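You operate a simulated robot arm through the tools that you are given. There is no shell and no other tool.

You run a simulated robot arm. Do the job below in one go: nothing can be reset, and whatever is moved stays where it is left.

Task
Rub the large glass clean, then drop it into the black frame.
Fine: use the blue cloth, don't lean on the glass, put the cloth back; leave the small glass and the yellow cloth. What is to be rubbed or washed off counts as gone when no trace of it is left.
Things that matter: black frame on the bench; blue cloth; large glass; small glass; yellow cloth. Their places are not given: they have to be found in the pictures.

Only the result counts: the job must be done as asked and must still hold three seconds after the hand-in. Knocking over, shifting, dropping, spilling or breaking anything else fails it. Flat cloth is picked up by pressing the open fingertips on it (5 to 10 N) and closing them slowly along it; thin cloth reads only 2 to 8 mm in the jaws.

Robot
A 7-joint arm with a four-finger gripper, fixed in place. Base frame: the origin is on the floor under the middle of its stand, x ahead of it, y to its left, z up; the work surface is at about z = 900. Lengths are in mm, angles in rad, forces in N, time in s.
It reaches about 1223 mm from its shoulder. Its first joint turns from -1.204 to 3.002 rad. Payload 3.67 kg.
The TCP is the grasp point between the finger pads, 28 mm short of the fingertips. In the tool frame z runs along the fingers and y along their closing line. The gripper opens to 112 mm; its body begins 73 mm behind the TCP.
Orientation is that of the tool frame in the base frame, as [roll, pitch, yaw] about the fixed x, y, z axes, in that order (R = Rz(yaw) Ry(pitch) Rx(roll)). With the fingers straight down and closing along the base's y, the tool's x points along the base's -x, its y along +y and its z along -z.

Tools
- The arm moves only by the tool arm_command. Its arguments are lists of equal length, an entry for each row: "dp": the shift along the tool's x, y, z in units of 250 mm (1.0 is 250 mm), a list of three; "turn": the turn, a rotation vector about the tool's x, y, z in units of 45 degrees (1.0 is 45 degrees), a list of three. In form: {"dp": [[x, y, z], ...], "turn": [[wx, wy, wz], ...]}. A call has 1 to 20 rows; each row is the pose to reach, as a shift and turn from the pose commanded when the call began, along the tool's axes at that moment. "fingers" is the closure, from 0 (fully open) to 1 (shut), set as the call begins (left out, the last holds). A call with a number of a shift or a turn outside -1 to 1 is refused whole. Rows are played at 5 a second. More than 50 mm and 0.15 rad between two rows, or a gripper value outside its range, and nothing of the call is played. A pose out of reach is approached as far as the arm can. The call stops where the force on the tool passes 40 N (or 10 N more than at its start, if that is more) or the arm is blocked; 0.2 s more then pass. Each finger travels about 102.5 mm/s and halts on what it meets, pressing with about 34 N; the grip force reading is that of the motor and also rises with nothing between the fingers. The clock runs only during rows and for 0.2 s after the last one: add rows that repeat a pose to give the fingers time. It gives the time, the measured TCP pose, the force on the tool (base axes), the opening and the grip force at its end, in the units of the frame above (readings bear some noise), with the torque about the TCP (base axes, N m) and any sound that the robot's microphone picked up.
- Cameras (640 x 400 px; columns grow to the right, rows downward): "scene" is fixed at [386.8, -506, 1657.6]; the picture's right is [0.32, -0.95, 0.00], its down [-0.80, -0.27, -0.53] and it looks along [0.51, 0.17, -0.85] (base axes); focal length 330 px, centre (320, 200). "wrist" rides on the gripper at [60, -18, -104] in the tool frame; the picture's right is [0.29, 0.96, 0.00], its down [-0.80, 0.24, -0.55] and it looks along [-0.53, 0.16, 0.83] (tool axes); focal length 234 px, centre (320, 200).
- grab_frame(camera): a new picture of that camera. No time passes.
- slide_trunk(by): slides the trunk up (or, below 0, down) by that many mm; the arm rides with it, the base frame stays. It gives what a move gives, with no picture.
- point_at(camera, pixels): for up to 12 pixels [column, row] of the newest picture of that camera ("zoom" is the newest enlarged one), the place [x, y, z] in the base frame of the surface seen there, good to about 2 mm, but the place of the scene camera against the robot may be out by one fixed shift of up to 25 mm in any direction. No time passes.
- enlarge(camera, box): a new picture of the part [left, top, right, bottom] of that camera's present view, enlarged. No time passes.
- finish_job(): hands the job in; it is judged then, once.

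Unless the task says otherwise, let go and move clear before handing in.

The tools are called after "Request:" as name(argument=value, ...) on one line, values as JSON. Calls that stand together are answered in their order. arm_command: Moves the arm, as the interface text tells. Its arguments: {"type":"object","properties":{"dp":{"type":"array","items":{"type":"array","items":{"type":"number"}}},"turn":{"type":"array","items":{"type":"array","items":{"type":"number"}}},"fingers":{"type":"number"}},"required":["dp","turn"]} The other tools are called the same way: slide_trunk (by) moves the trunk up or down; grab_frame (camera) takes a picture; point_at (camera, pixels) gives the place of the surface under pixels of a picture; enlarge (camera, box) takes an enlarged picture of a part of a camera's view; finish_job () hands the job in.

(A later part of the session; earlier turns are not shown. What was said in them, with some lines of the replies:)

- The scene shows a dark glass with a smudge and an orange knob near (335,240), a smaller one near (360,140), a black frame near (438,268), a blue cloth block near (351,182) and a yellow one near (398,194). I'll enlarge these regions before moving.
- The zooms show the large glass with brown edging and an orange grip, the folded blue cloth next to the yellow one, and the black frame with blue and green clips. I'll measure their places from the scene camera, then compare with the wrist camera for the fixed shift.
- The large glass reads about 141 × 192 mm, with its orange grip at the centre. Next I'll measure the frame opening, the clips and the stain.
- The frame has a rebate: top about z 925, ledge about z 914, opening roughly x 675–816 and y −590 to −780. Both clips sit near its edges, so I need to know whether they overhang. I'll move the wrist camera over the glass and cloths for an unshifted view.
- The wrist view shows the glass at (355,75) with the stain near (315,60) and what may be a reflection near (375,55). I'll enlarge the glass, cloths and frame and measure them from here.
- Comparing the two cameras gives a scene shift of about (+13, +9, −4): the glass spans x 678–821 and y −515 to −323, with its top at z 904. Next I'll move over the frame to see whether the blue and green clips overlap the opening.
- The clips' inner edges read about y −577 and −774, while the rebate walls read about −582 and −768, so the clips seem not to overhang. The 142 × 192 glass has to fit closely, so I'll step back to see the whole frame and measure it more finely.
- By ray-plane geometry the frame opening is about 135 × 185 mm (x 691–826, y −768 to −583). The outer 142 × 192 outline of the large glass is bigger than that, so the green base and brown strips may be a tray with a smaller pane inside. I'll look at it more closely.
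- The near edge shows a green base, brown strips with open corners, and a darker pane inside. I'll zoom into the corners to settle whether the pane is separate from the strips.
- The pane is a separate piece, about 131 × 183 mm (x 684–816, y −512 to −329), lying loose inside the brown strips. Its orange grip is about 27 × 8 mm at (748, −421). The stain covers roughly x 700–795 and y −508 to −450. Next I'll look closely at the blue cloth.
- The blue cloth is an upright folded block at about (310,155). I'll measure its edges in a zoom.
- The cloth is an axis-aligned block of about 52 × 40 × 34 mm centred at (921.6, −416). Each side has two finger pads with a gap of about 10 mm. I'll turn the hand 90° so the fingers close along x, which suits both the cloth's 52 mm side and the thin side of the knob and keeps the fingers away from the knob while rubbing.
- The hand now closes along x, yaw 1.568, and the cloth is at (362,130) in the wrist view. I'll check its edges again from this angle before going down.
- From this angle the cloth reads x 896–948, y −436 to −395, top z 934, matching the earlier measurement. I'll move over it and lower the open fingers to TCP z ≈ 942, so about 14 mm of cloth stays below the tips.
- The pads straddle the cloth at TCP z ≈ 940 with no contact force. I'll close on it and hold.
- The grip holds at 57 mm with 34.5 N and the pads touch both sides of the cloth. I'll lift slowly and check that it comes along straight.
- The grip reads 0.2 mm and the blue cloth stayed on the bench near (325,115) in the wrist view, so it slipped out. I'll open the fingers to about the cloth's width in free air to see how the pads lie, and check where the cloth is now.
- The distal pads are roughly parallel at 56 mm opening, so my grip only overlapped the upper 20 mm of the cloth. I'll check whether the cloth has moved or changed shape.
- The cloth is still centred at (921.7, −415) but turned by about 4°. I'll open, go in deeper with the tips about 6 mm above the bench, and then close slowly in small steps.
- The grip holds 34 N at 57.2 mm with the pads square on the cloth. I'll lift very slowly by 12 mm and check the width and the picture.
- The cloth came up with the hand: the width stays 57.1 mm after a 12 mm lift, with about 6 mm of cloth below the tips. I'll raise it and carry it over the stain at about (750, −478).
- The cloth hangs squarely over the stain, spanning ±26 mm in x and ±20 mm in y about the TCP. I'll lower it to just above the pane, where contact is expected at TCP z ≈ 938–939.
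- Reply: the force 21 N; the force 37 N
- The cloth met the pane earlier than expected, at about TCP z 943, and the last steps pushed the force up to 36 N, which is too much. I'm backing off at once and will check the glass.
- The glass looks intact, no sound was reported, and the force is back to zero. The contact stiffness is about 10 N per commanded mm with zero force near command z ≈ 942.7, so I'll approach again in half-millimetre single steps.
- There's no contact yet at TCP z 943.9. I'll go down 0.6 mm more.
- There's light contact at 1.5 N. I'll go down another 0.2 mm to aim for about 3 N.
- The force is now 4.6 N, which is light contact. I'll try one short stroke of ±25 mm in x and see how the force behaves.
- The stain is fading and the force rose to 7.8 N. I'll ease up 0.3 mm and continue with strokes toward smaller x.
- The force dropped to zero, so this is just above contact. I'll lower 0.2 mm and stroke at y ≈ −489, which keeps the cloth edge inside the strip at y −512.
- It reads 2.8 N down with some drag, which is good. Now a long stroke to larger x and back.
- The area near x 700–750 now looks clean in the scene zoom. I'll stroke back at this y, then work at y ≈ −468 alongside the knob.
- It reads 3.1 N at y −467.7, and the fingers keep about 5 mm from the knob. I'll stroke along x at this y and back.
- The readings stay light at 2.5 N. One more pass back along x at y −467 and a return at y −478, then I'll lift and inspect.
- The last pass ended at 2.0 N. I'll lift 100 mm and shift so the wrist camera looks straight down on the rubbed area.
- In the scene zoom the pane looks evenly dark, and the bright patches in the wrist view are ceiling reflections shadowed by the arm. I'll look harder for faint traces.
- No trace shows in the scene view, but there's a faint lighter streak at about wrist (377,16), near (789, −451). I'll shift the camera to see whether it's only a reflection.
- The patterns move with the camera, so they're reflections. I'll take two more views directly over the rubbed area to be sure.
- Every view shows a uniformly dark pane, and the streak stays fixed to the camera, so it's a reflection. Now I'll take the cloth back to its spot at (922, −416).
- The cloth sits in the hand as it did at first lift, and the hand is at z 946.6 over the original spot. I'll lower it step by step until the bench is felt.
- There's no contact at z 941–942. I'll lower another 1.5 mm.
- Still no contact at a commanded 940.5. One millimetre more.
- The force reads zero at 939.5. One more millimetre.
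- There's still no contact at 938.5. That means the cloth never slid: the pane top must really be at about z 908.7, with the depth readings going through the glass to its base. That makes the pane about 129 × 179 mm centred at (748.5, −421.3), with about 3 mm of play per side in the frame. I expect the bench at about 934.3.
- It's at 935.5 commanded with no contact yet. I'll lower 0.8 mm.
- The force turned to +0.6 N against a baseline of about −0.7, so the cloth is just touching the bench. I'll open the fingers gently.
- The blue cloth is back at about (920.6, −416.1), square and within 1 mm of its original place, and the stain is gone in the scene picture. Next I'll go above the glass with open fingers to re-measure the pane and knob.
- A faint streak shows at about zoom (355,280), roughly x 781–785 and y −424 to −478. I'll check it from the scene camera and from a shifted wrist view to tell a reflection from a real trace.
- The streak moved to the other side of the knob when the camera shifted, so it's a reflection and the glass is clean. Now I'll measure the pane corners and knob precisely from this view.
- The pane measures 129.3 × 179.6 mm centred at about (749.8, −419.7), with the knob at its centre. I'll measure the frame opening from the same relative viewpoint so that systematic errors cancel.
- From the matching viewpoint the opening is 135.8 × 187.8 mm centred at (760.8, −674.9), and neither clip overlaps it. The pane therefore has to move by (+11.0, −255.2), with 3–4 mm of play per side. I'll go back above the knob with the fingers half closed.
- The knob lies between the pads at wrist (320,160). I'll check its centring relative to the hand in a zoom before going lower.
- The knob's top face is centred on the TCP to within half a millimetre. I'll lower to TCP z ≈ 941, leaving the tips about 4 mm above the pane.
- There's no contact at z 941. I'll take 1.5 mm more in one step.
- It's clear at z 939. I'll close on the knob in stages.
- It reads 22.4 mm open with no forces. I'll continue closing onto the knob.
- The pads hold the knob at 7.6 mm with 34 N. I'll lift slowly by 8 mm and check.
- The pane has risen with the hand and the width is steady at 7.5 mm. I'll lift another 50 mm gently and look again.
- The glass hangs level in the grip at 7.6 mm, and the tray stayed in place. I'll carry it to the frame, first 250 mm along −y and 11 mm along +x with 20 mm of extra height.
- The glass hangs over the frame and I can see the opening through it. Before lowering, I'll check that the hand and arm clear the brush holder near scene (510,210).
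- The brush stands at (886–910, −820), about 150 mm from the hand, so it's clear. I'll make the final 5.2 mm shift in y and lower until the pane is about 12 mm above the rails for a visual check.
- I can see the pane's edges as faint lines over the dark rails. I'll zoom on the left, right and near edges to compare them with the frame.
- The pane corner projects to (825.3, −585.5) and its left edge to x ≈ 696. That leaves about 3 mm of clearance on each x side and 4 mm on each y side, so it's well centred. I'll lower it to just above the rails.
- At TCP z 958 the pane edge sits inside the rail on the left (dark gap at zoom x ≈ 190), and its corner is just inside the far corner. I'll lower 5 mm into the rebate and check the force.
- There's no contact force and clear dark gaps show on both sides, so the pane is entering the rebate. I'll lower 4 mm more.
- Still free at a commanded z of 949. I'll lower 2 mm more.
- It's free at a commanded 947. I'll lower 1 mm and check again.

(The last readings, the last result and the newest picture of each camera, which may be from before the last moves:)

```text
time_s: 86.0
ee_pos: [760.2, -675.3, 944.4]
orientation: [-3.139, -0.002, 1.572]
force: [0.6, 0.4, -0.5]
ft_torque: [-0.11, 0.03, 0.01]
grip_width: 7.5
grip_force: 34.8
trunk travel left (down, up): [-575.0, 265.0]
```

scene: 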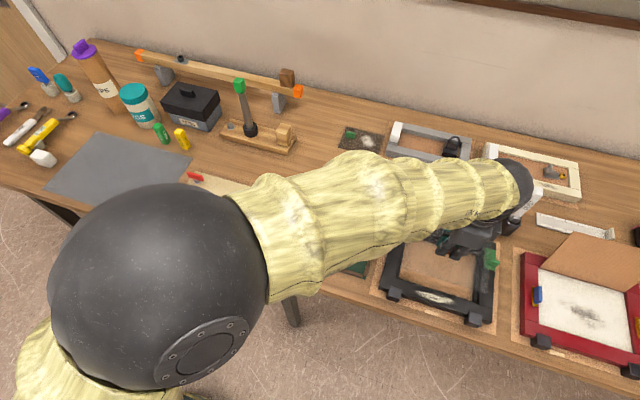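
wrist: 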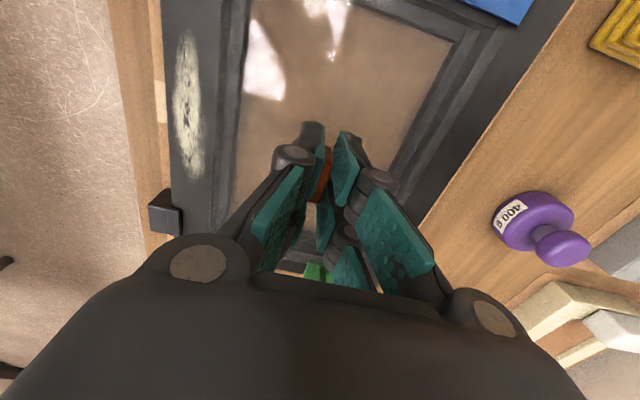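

The torque shows −0.11 N m, which may be a first light touch on the ledge. I'll take another half millimetre.

Request:
arm_command(dp=[[0, 0, 0.002], [0, 0, 0.002]], turn=[[0, 0, 0], [0, 0, 0]])

Request:
grab_frame(camera="wrist")

Request:
enlarge(camera="wrist", box=[420, 0, 540, 75])

Request:
enlarge(camera="wrist", box=[180, 0, 300, 75])

```text
time_s: 86.6
ee_pos: [759.6, -675.4, 946.3]
orientation: [3.14, -0.001, 1.57]
force: [0.0, 0.0, 1.9]
ft_torque: [-0.11, -0.03, 0.02]
grip_width: 7.8
grip_force: 33.7
trunk travel left (down, up): [-575.0, 265.0]
```

```text
taken
```

wrist: 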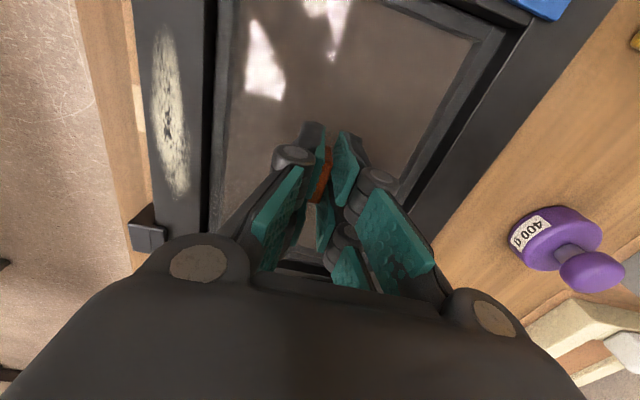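

```text
5.33 times, centred on (480, 38) of wrist
```

zoom: 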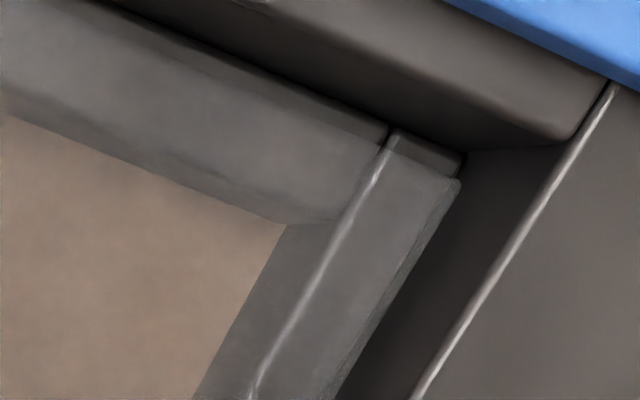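

```text
5.33 times, centred on (240, 38) of wrist
```

zoom: 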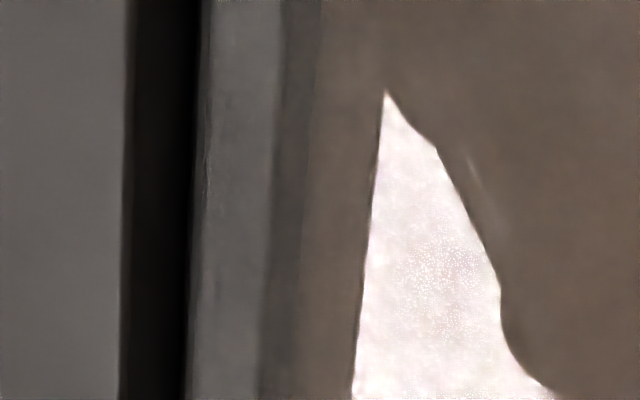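

The force is 1.9 N at z ≈ 945.6, where I expected the ledge, so the pane is resting in the rebate. I'll release it gently.

Request:
arm_command(dp=[[0, 0, 0], [0, 0, 0], [0, 0, 0]], turn=[[0, 0, 0], [0, 0, 0], [0, 0, 0]], fingers=0.88)

Request:
arm_command(dp=[[0, 0, 0], [0, 0, 0], [0, 0, 0]], turn=[[0, 0, 0], [0, 0, 0], [0, 0, 0]], fingers=0.6)

Request:
grab_frame(camera="wrist")

```text
time_s: 87.4
ee_pos: [759.0, -674.2, 944.6]
orientation: [3.139, -0.002, 1.571]
force: [-0.3, -0.1, 0.0]
ft_torque: [-0.02, -0.02, -0.03]
grip_width: 13.4
grip_force: 0.0
trunk travel left (down, up): [-575.0, 265.0]
```

```text
time_s: 88.2
ee_pos: [761.1, -674.3, 944.5]
orientation: [3.141, -0.001, 1.57]
force: [1.4, -0.5, 0.2]
ft_torque: [0.02, 0.0, 0.01]
grip_width: 44.7
grip_force: 0.0
trunk travel left (down, up): [-575.0, 265.0]
```

```text
taken
```

wrist: 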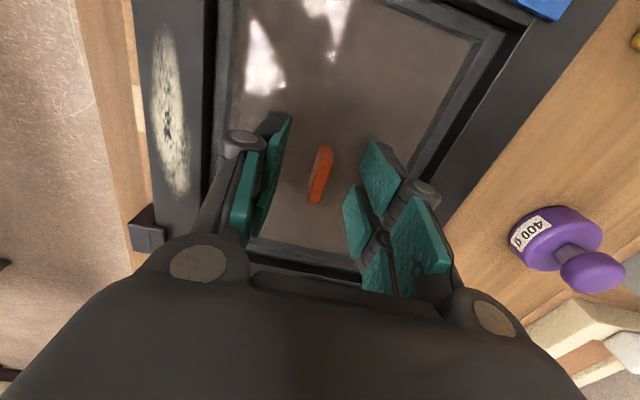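

The knob is free between the pads and the forces are near zero. I'll rise straight up and move the hand clear, then inspect everything.

Request:
arm_command(dp=[[0, 0, -0.04], [0, 0, -0.1], [0, 0, -0.2], [0, 0, -0.3], [0, 0, -0.4], [0, 0, -0.5], [0, 0, -0.6], [0, 0, -0.7], [0, 0, -0.8], [0, 0, -0.8]], turn=[[0, 0, 0], [0, 0, 0], [0, 0, 0], [0, 0, 0], [0, 0, 0], [0, 0, 0], [0, 0, 0], [0, 0, 0], [0, 0, 0], [0, 0, 0]])

Request:
grab_frame(camera="wrist")

Request:
enlarge(camera="wrist", box=[200, 0, 440, 180])

Request:
grab_frame(camera="scene")

```text
time_s: 90.4
ee_pos: [761.1, -675.7, 1144.5]
orientation: [-3.141, -0.001, 1.57]
force: [-0.1, -0.9, 0.6]
ft_torque: [-0.01, -0.02, -0.01]
grip_width: 44.6
grip_force: 0.1
trunk travel left (down, up): [-575.0, 265.0]
```

```text
taken
```

wrist: 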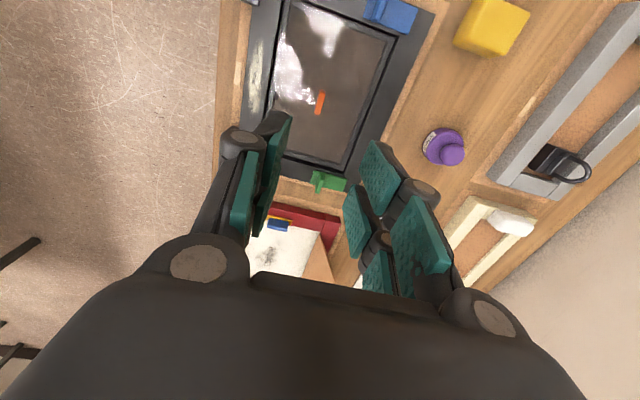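

```text
2.22 times, centred on (320, 90) of wrist
```

zoom: 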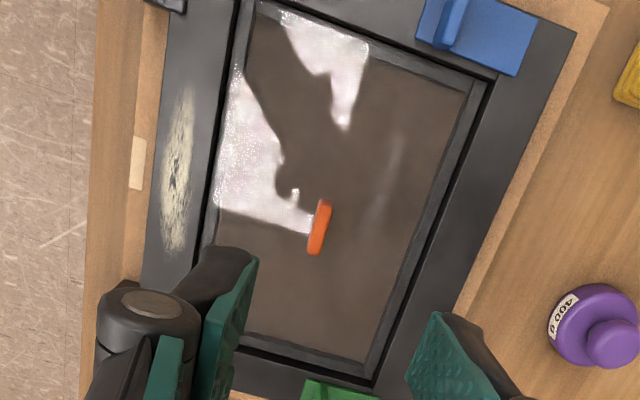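

```text
taken
```

scene: 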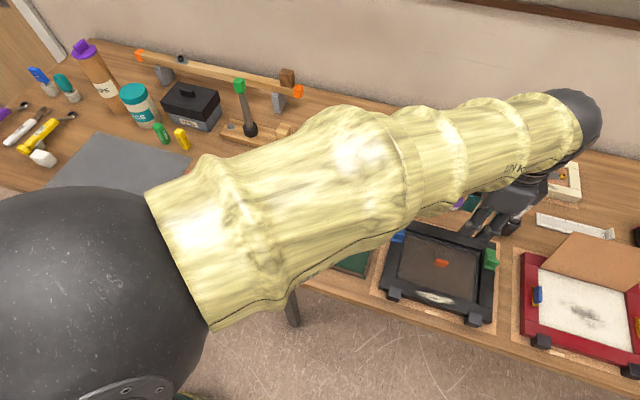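

The glass lies inside the frame with its knob upright. I'll move the hand away toward the middle so the scene camera can see the frame, the cloths and the tray.

Request:
arm_command(dp=[[0.14, 0, 0], [0.28, 0, 0], [0.42, 0, 0], [0.56, 0, 0], [0.7, 0, 0], [0.84, 0, 0], [0.98, 0, 0], [0.98, 0, 0]], turn=[[0, 0, 0], [0, 0, 0], [0, 0, 0], [0, 0, 0], [0, 0, 0], [0, 0, 0], [0, 0, 0], [0, 0, 0]], fingers=0)

Request:
grab_frame(camera="scene")

Request:
enlarge(camera="scene", box=[370, 205, 520, 335])

Request:
grab_frame(camera="wrist")

```text
time_s: 92.2
ee_pos: [759.7, -432.2, 1144.3]
orientation: [-3.14, -0.001, 1.569]
force: [0.4, -0.1, 0.0]
ft_torque: [0.02, 0.0, 0.01]
grip_width: 112.1
grip_force: 0.0
trunk travel left (down, up): [-575.0, 265.0]
```

```text
taken
```

scene: 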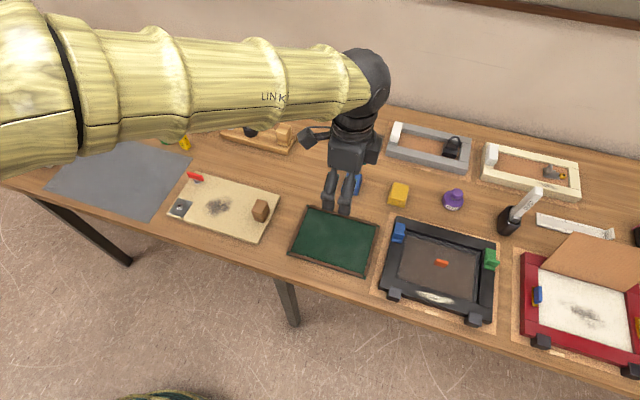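

```text
3.08 times, centred on (445, 270) of scene
```

zoom: 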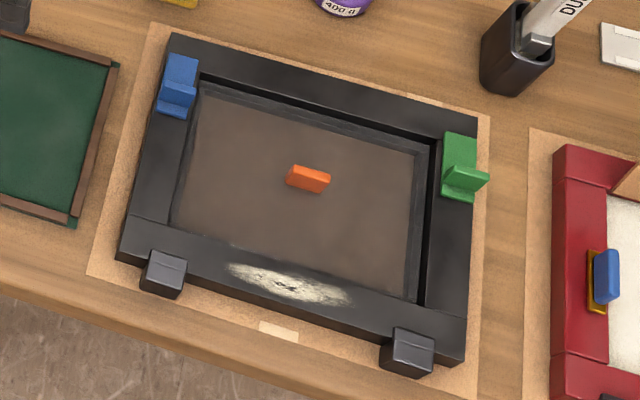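

```text
taken
```

wrist: 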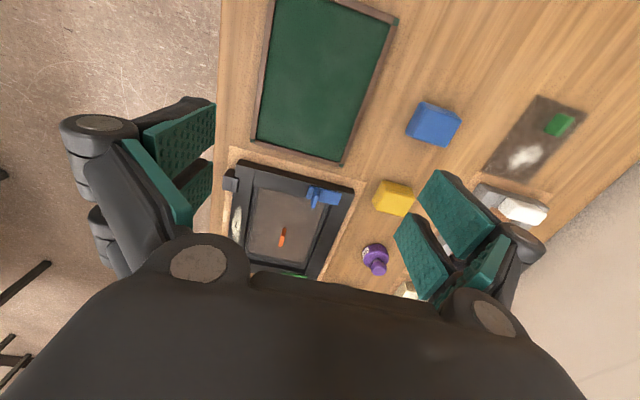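

The glass sits in the frame and the green tray is empty. I'll zoom on the frame corners and the glass surface to confirm it's flat, seated and spotless.

Request:
enlarge(camera="scene", box=[390, 215, 450, 260])

Request:
enlarge(camera="scene", box=[440, 230, 500, 275])

Request:
enlarge(camera="scene", box=[390, 250, 450, 295])

Request:
enlarge(camera="scene", box=[435, 265, 495, 310])

Request:
enlarge(camera="scene", box=[320, 150, 420, 220])

Request:
enlarge(camera="wrist", box=[220, 155, 370, 285])

```text
8.89 times, centred on (420, 238) of scene
```

zoom: 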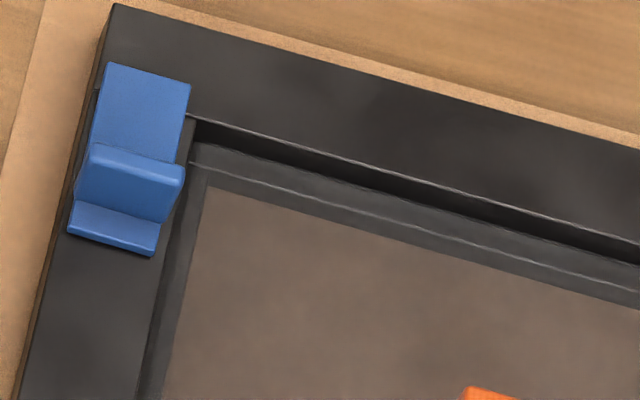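

```text
8.89 times, centred on (470, 252) of scene
```

zoom: 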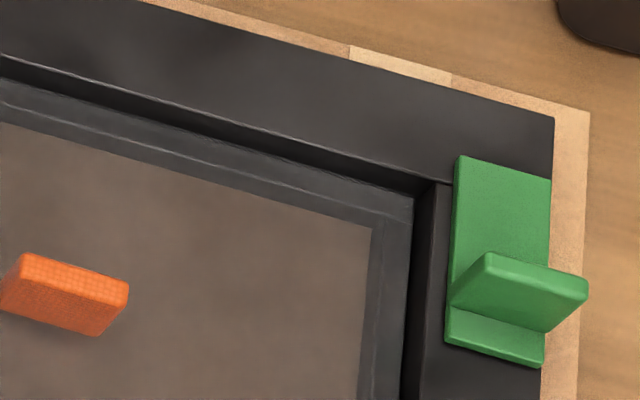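

```text
8.89 times, centred on (420, 272) of scene
```

zoom: 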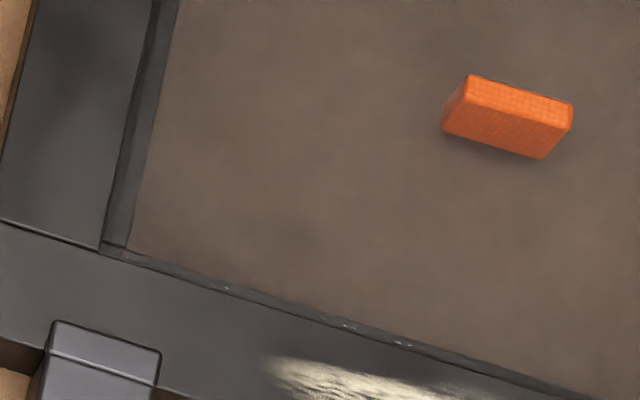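

```text
8.89 times, centred on (465, 288) of scene
```

zoom: 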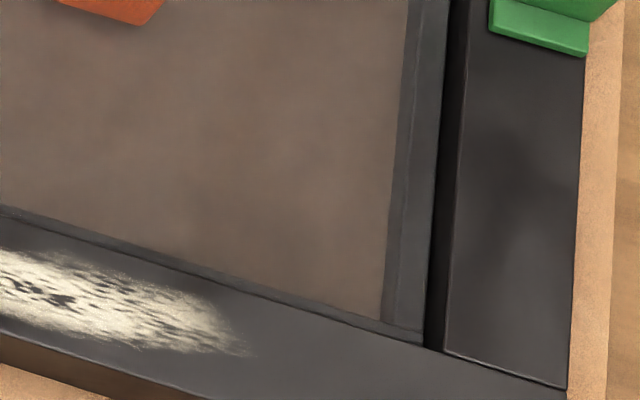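

```text
5.71 times, centred on (370, 185) of scene
```

zoom: 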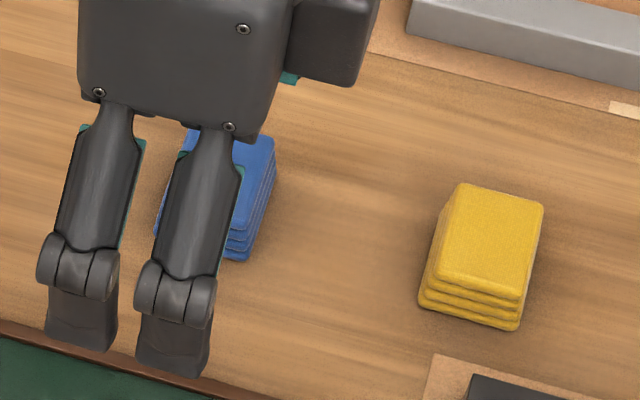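

```text
3.08 times, centred on (295, 220) of wrist
```

zoom: 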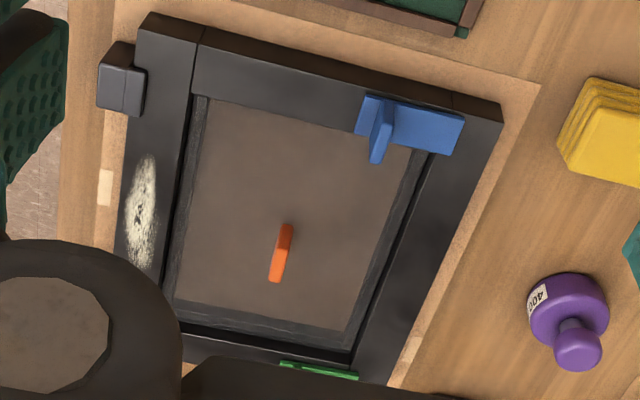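

All four corners show the glass flat inside the rebate, clean, with both clips untouched. As a last check I'll read the knob height, the cloth positions and the tray place.

Request:
point_at(camera="wrist", pixels=[[284, 228], [281, 240], [283, 234], [434, 125], [395, 195], [397, 22], [341, 163], [255, 140], [375, 250], [320, 196]])

Request:
enlarge(camera="wrist", box=[230, 0, 480, 170])

```text
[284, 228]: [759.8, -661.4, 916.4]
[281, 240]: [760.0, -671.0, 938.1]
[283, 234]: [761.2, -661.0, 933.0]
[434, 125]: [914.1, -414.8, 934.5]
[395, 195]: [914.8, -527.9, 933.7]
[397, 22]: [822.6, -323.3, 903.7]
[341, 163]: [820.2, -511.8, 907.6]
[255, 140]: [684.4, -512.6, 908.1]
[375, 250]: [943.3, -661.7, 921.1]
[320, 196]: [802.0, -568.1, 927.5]
```

```text
2.35 times, centred on (355, 85) of wrist
```

zoom: 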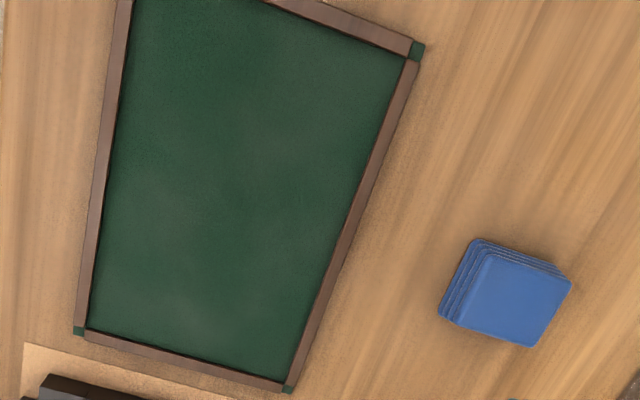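

The knob top reads z 938, so the pane top is about z 914, seated on the ledge. The blue cloth is back in its place, and the yellow cloth, tray and clips are where they were. The hand is empty and clear, so I'm handing the job in.

Request:
finish_job()

```text
The job is handed in.
```

The large glass is clean and lies flat in the black frame. The one thing that may count against it is that I briefly pressed too hard on the glass with the cloth.

- **Glass:** I rubbed it with the blue cloth until no trace showed. The remaining streaks moved with the wrist camera, so they were reflections. It sits on the frame's ledge with the hand clear, and I left both clips alone.
- **Blue cloth:** It is back within about 1 mm of where it was, and square. My first grip slipped and turned it by about 4°, which I corrected when putting it back.
- **Small glass, yellow cloth and the rest:** I didn't touch any of these, and the pictures show nothing out of place.
- **Too much pressure on the glass:** The cloth met the glass about 4 mm sooner than I expected. I had queued several downward steps without checking the force between them, so it reached about 36 N before I backed off. No sound was reported and the glass looks intact, but for that moment I did lean on it. In the rubbing after that, the readings were 8 N or less, mostly 2–4 N.
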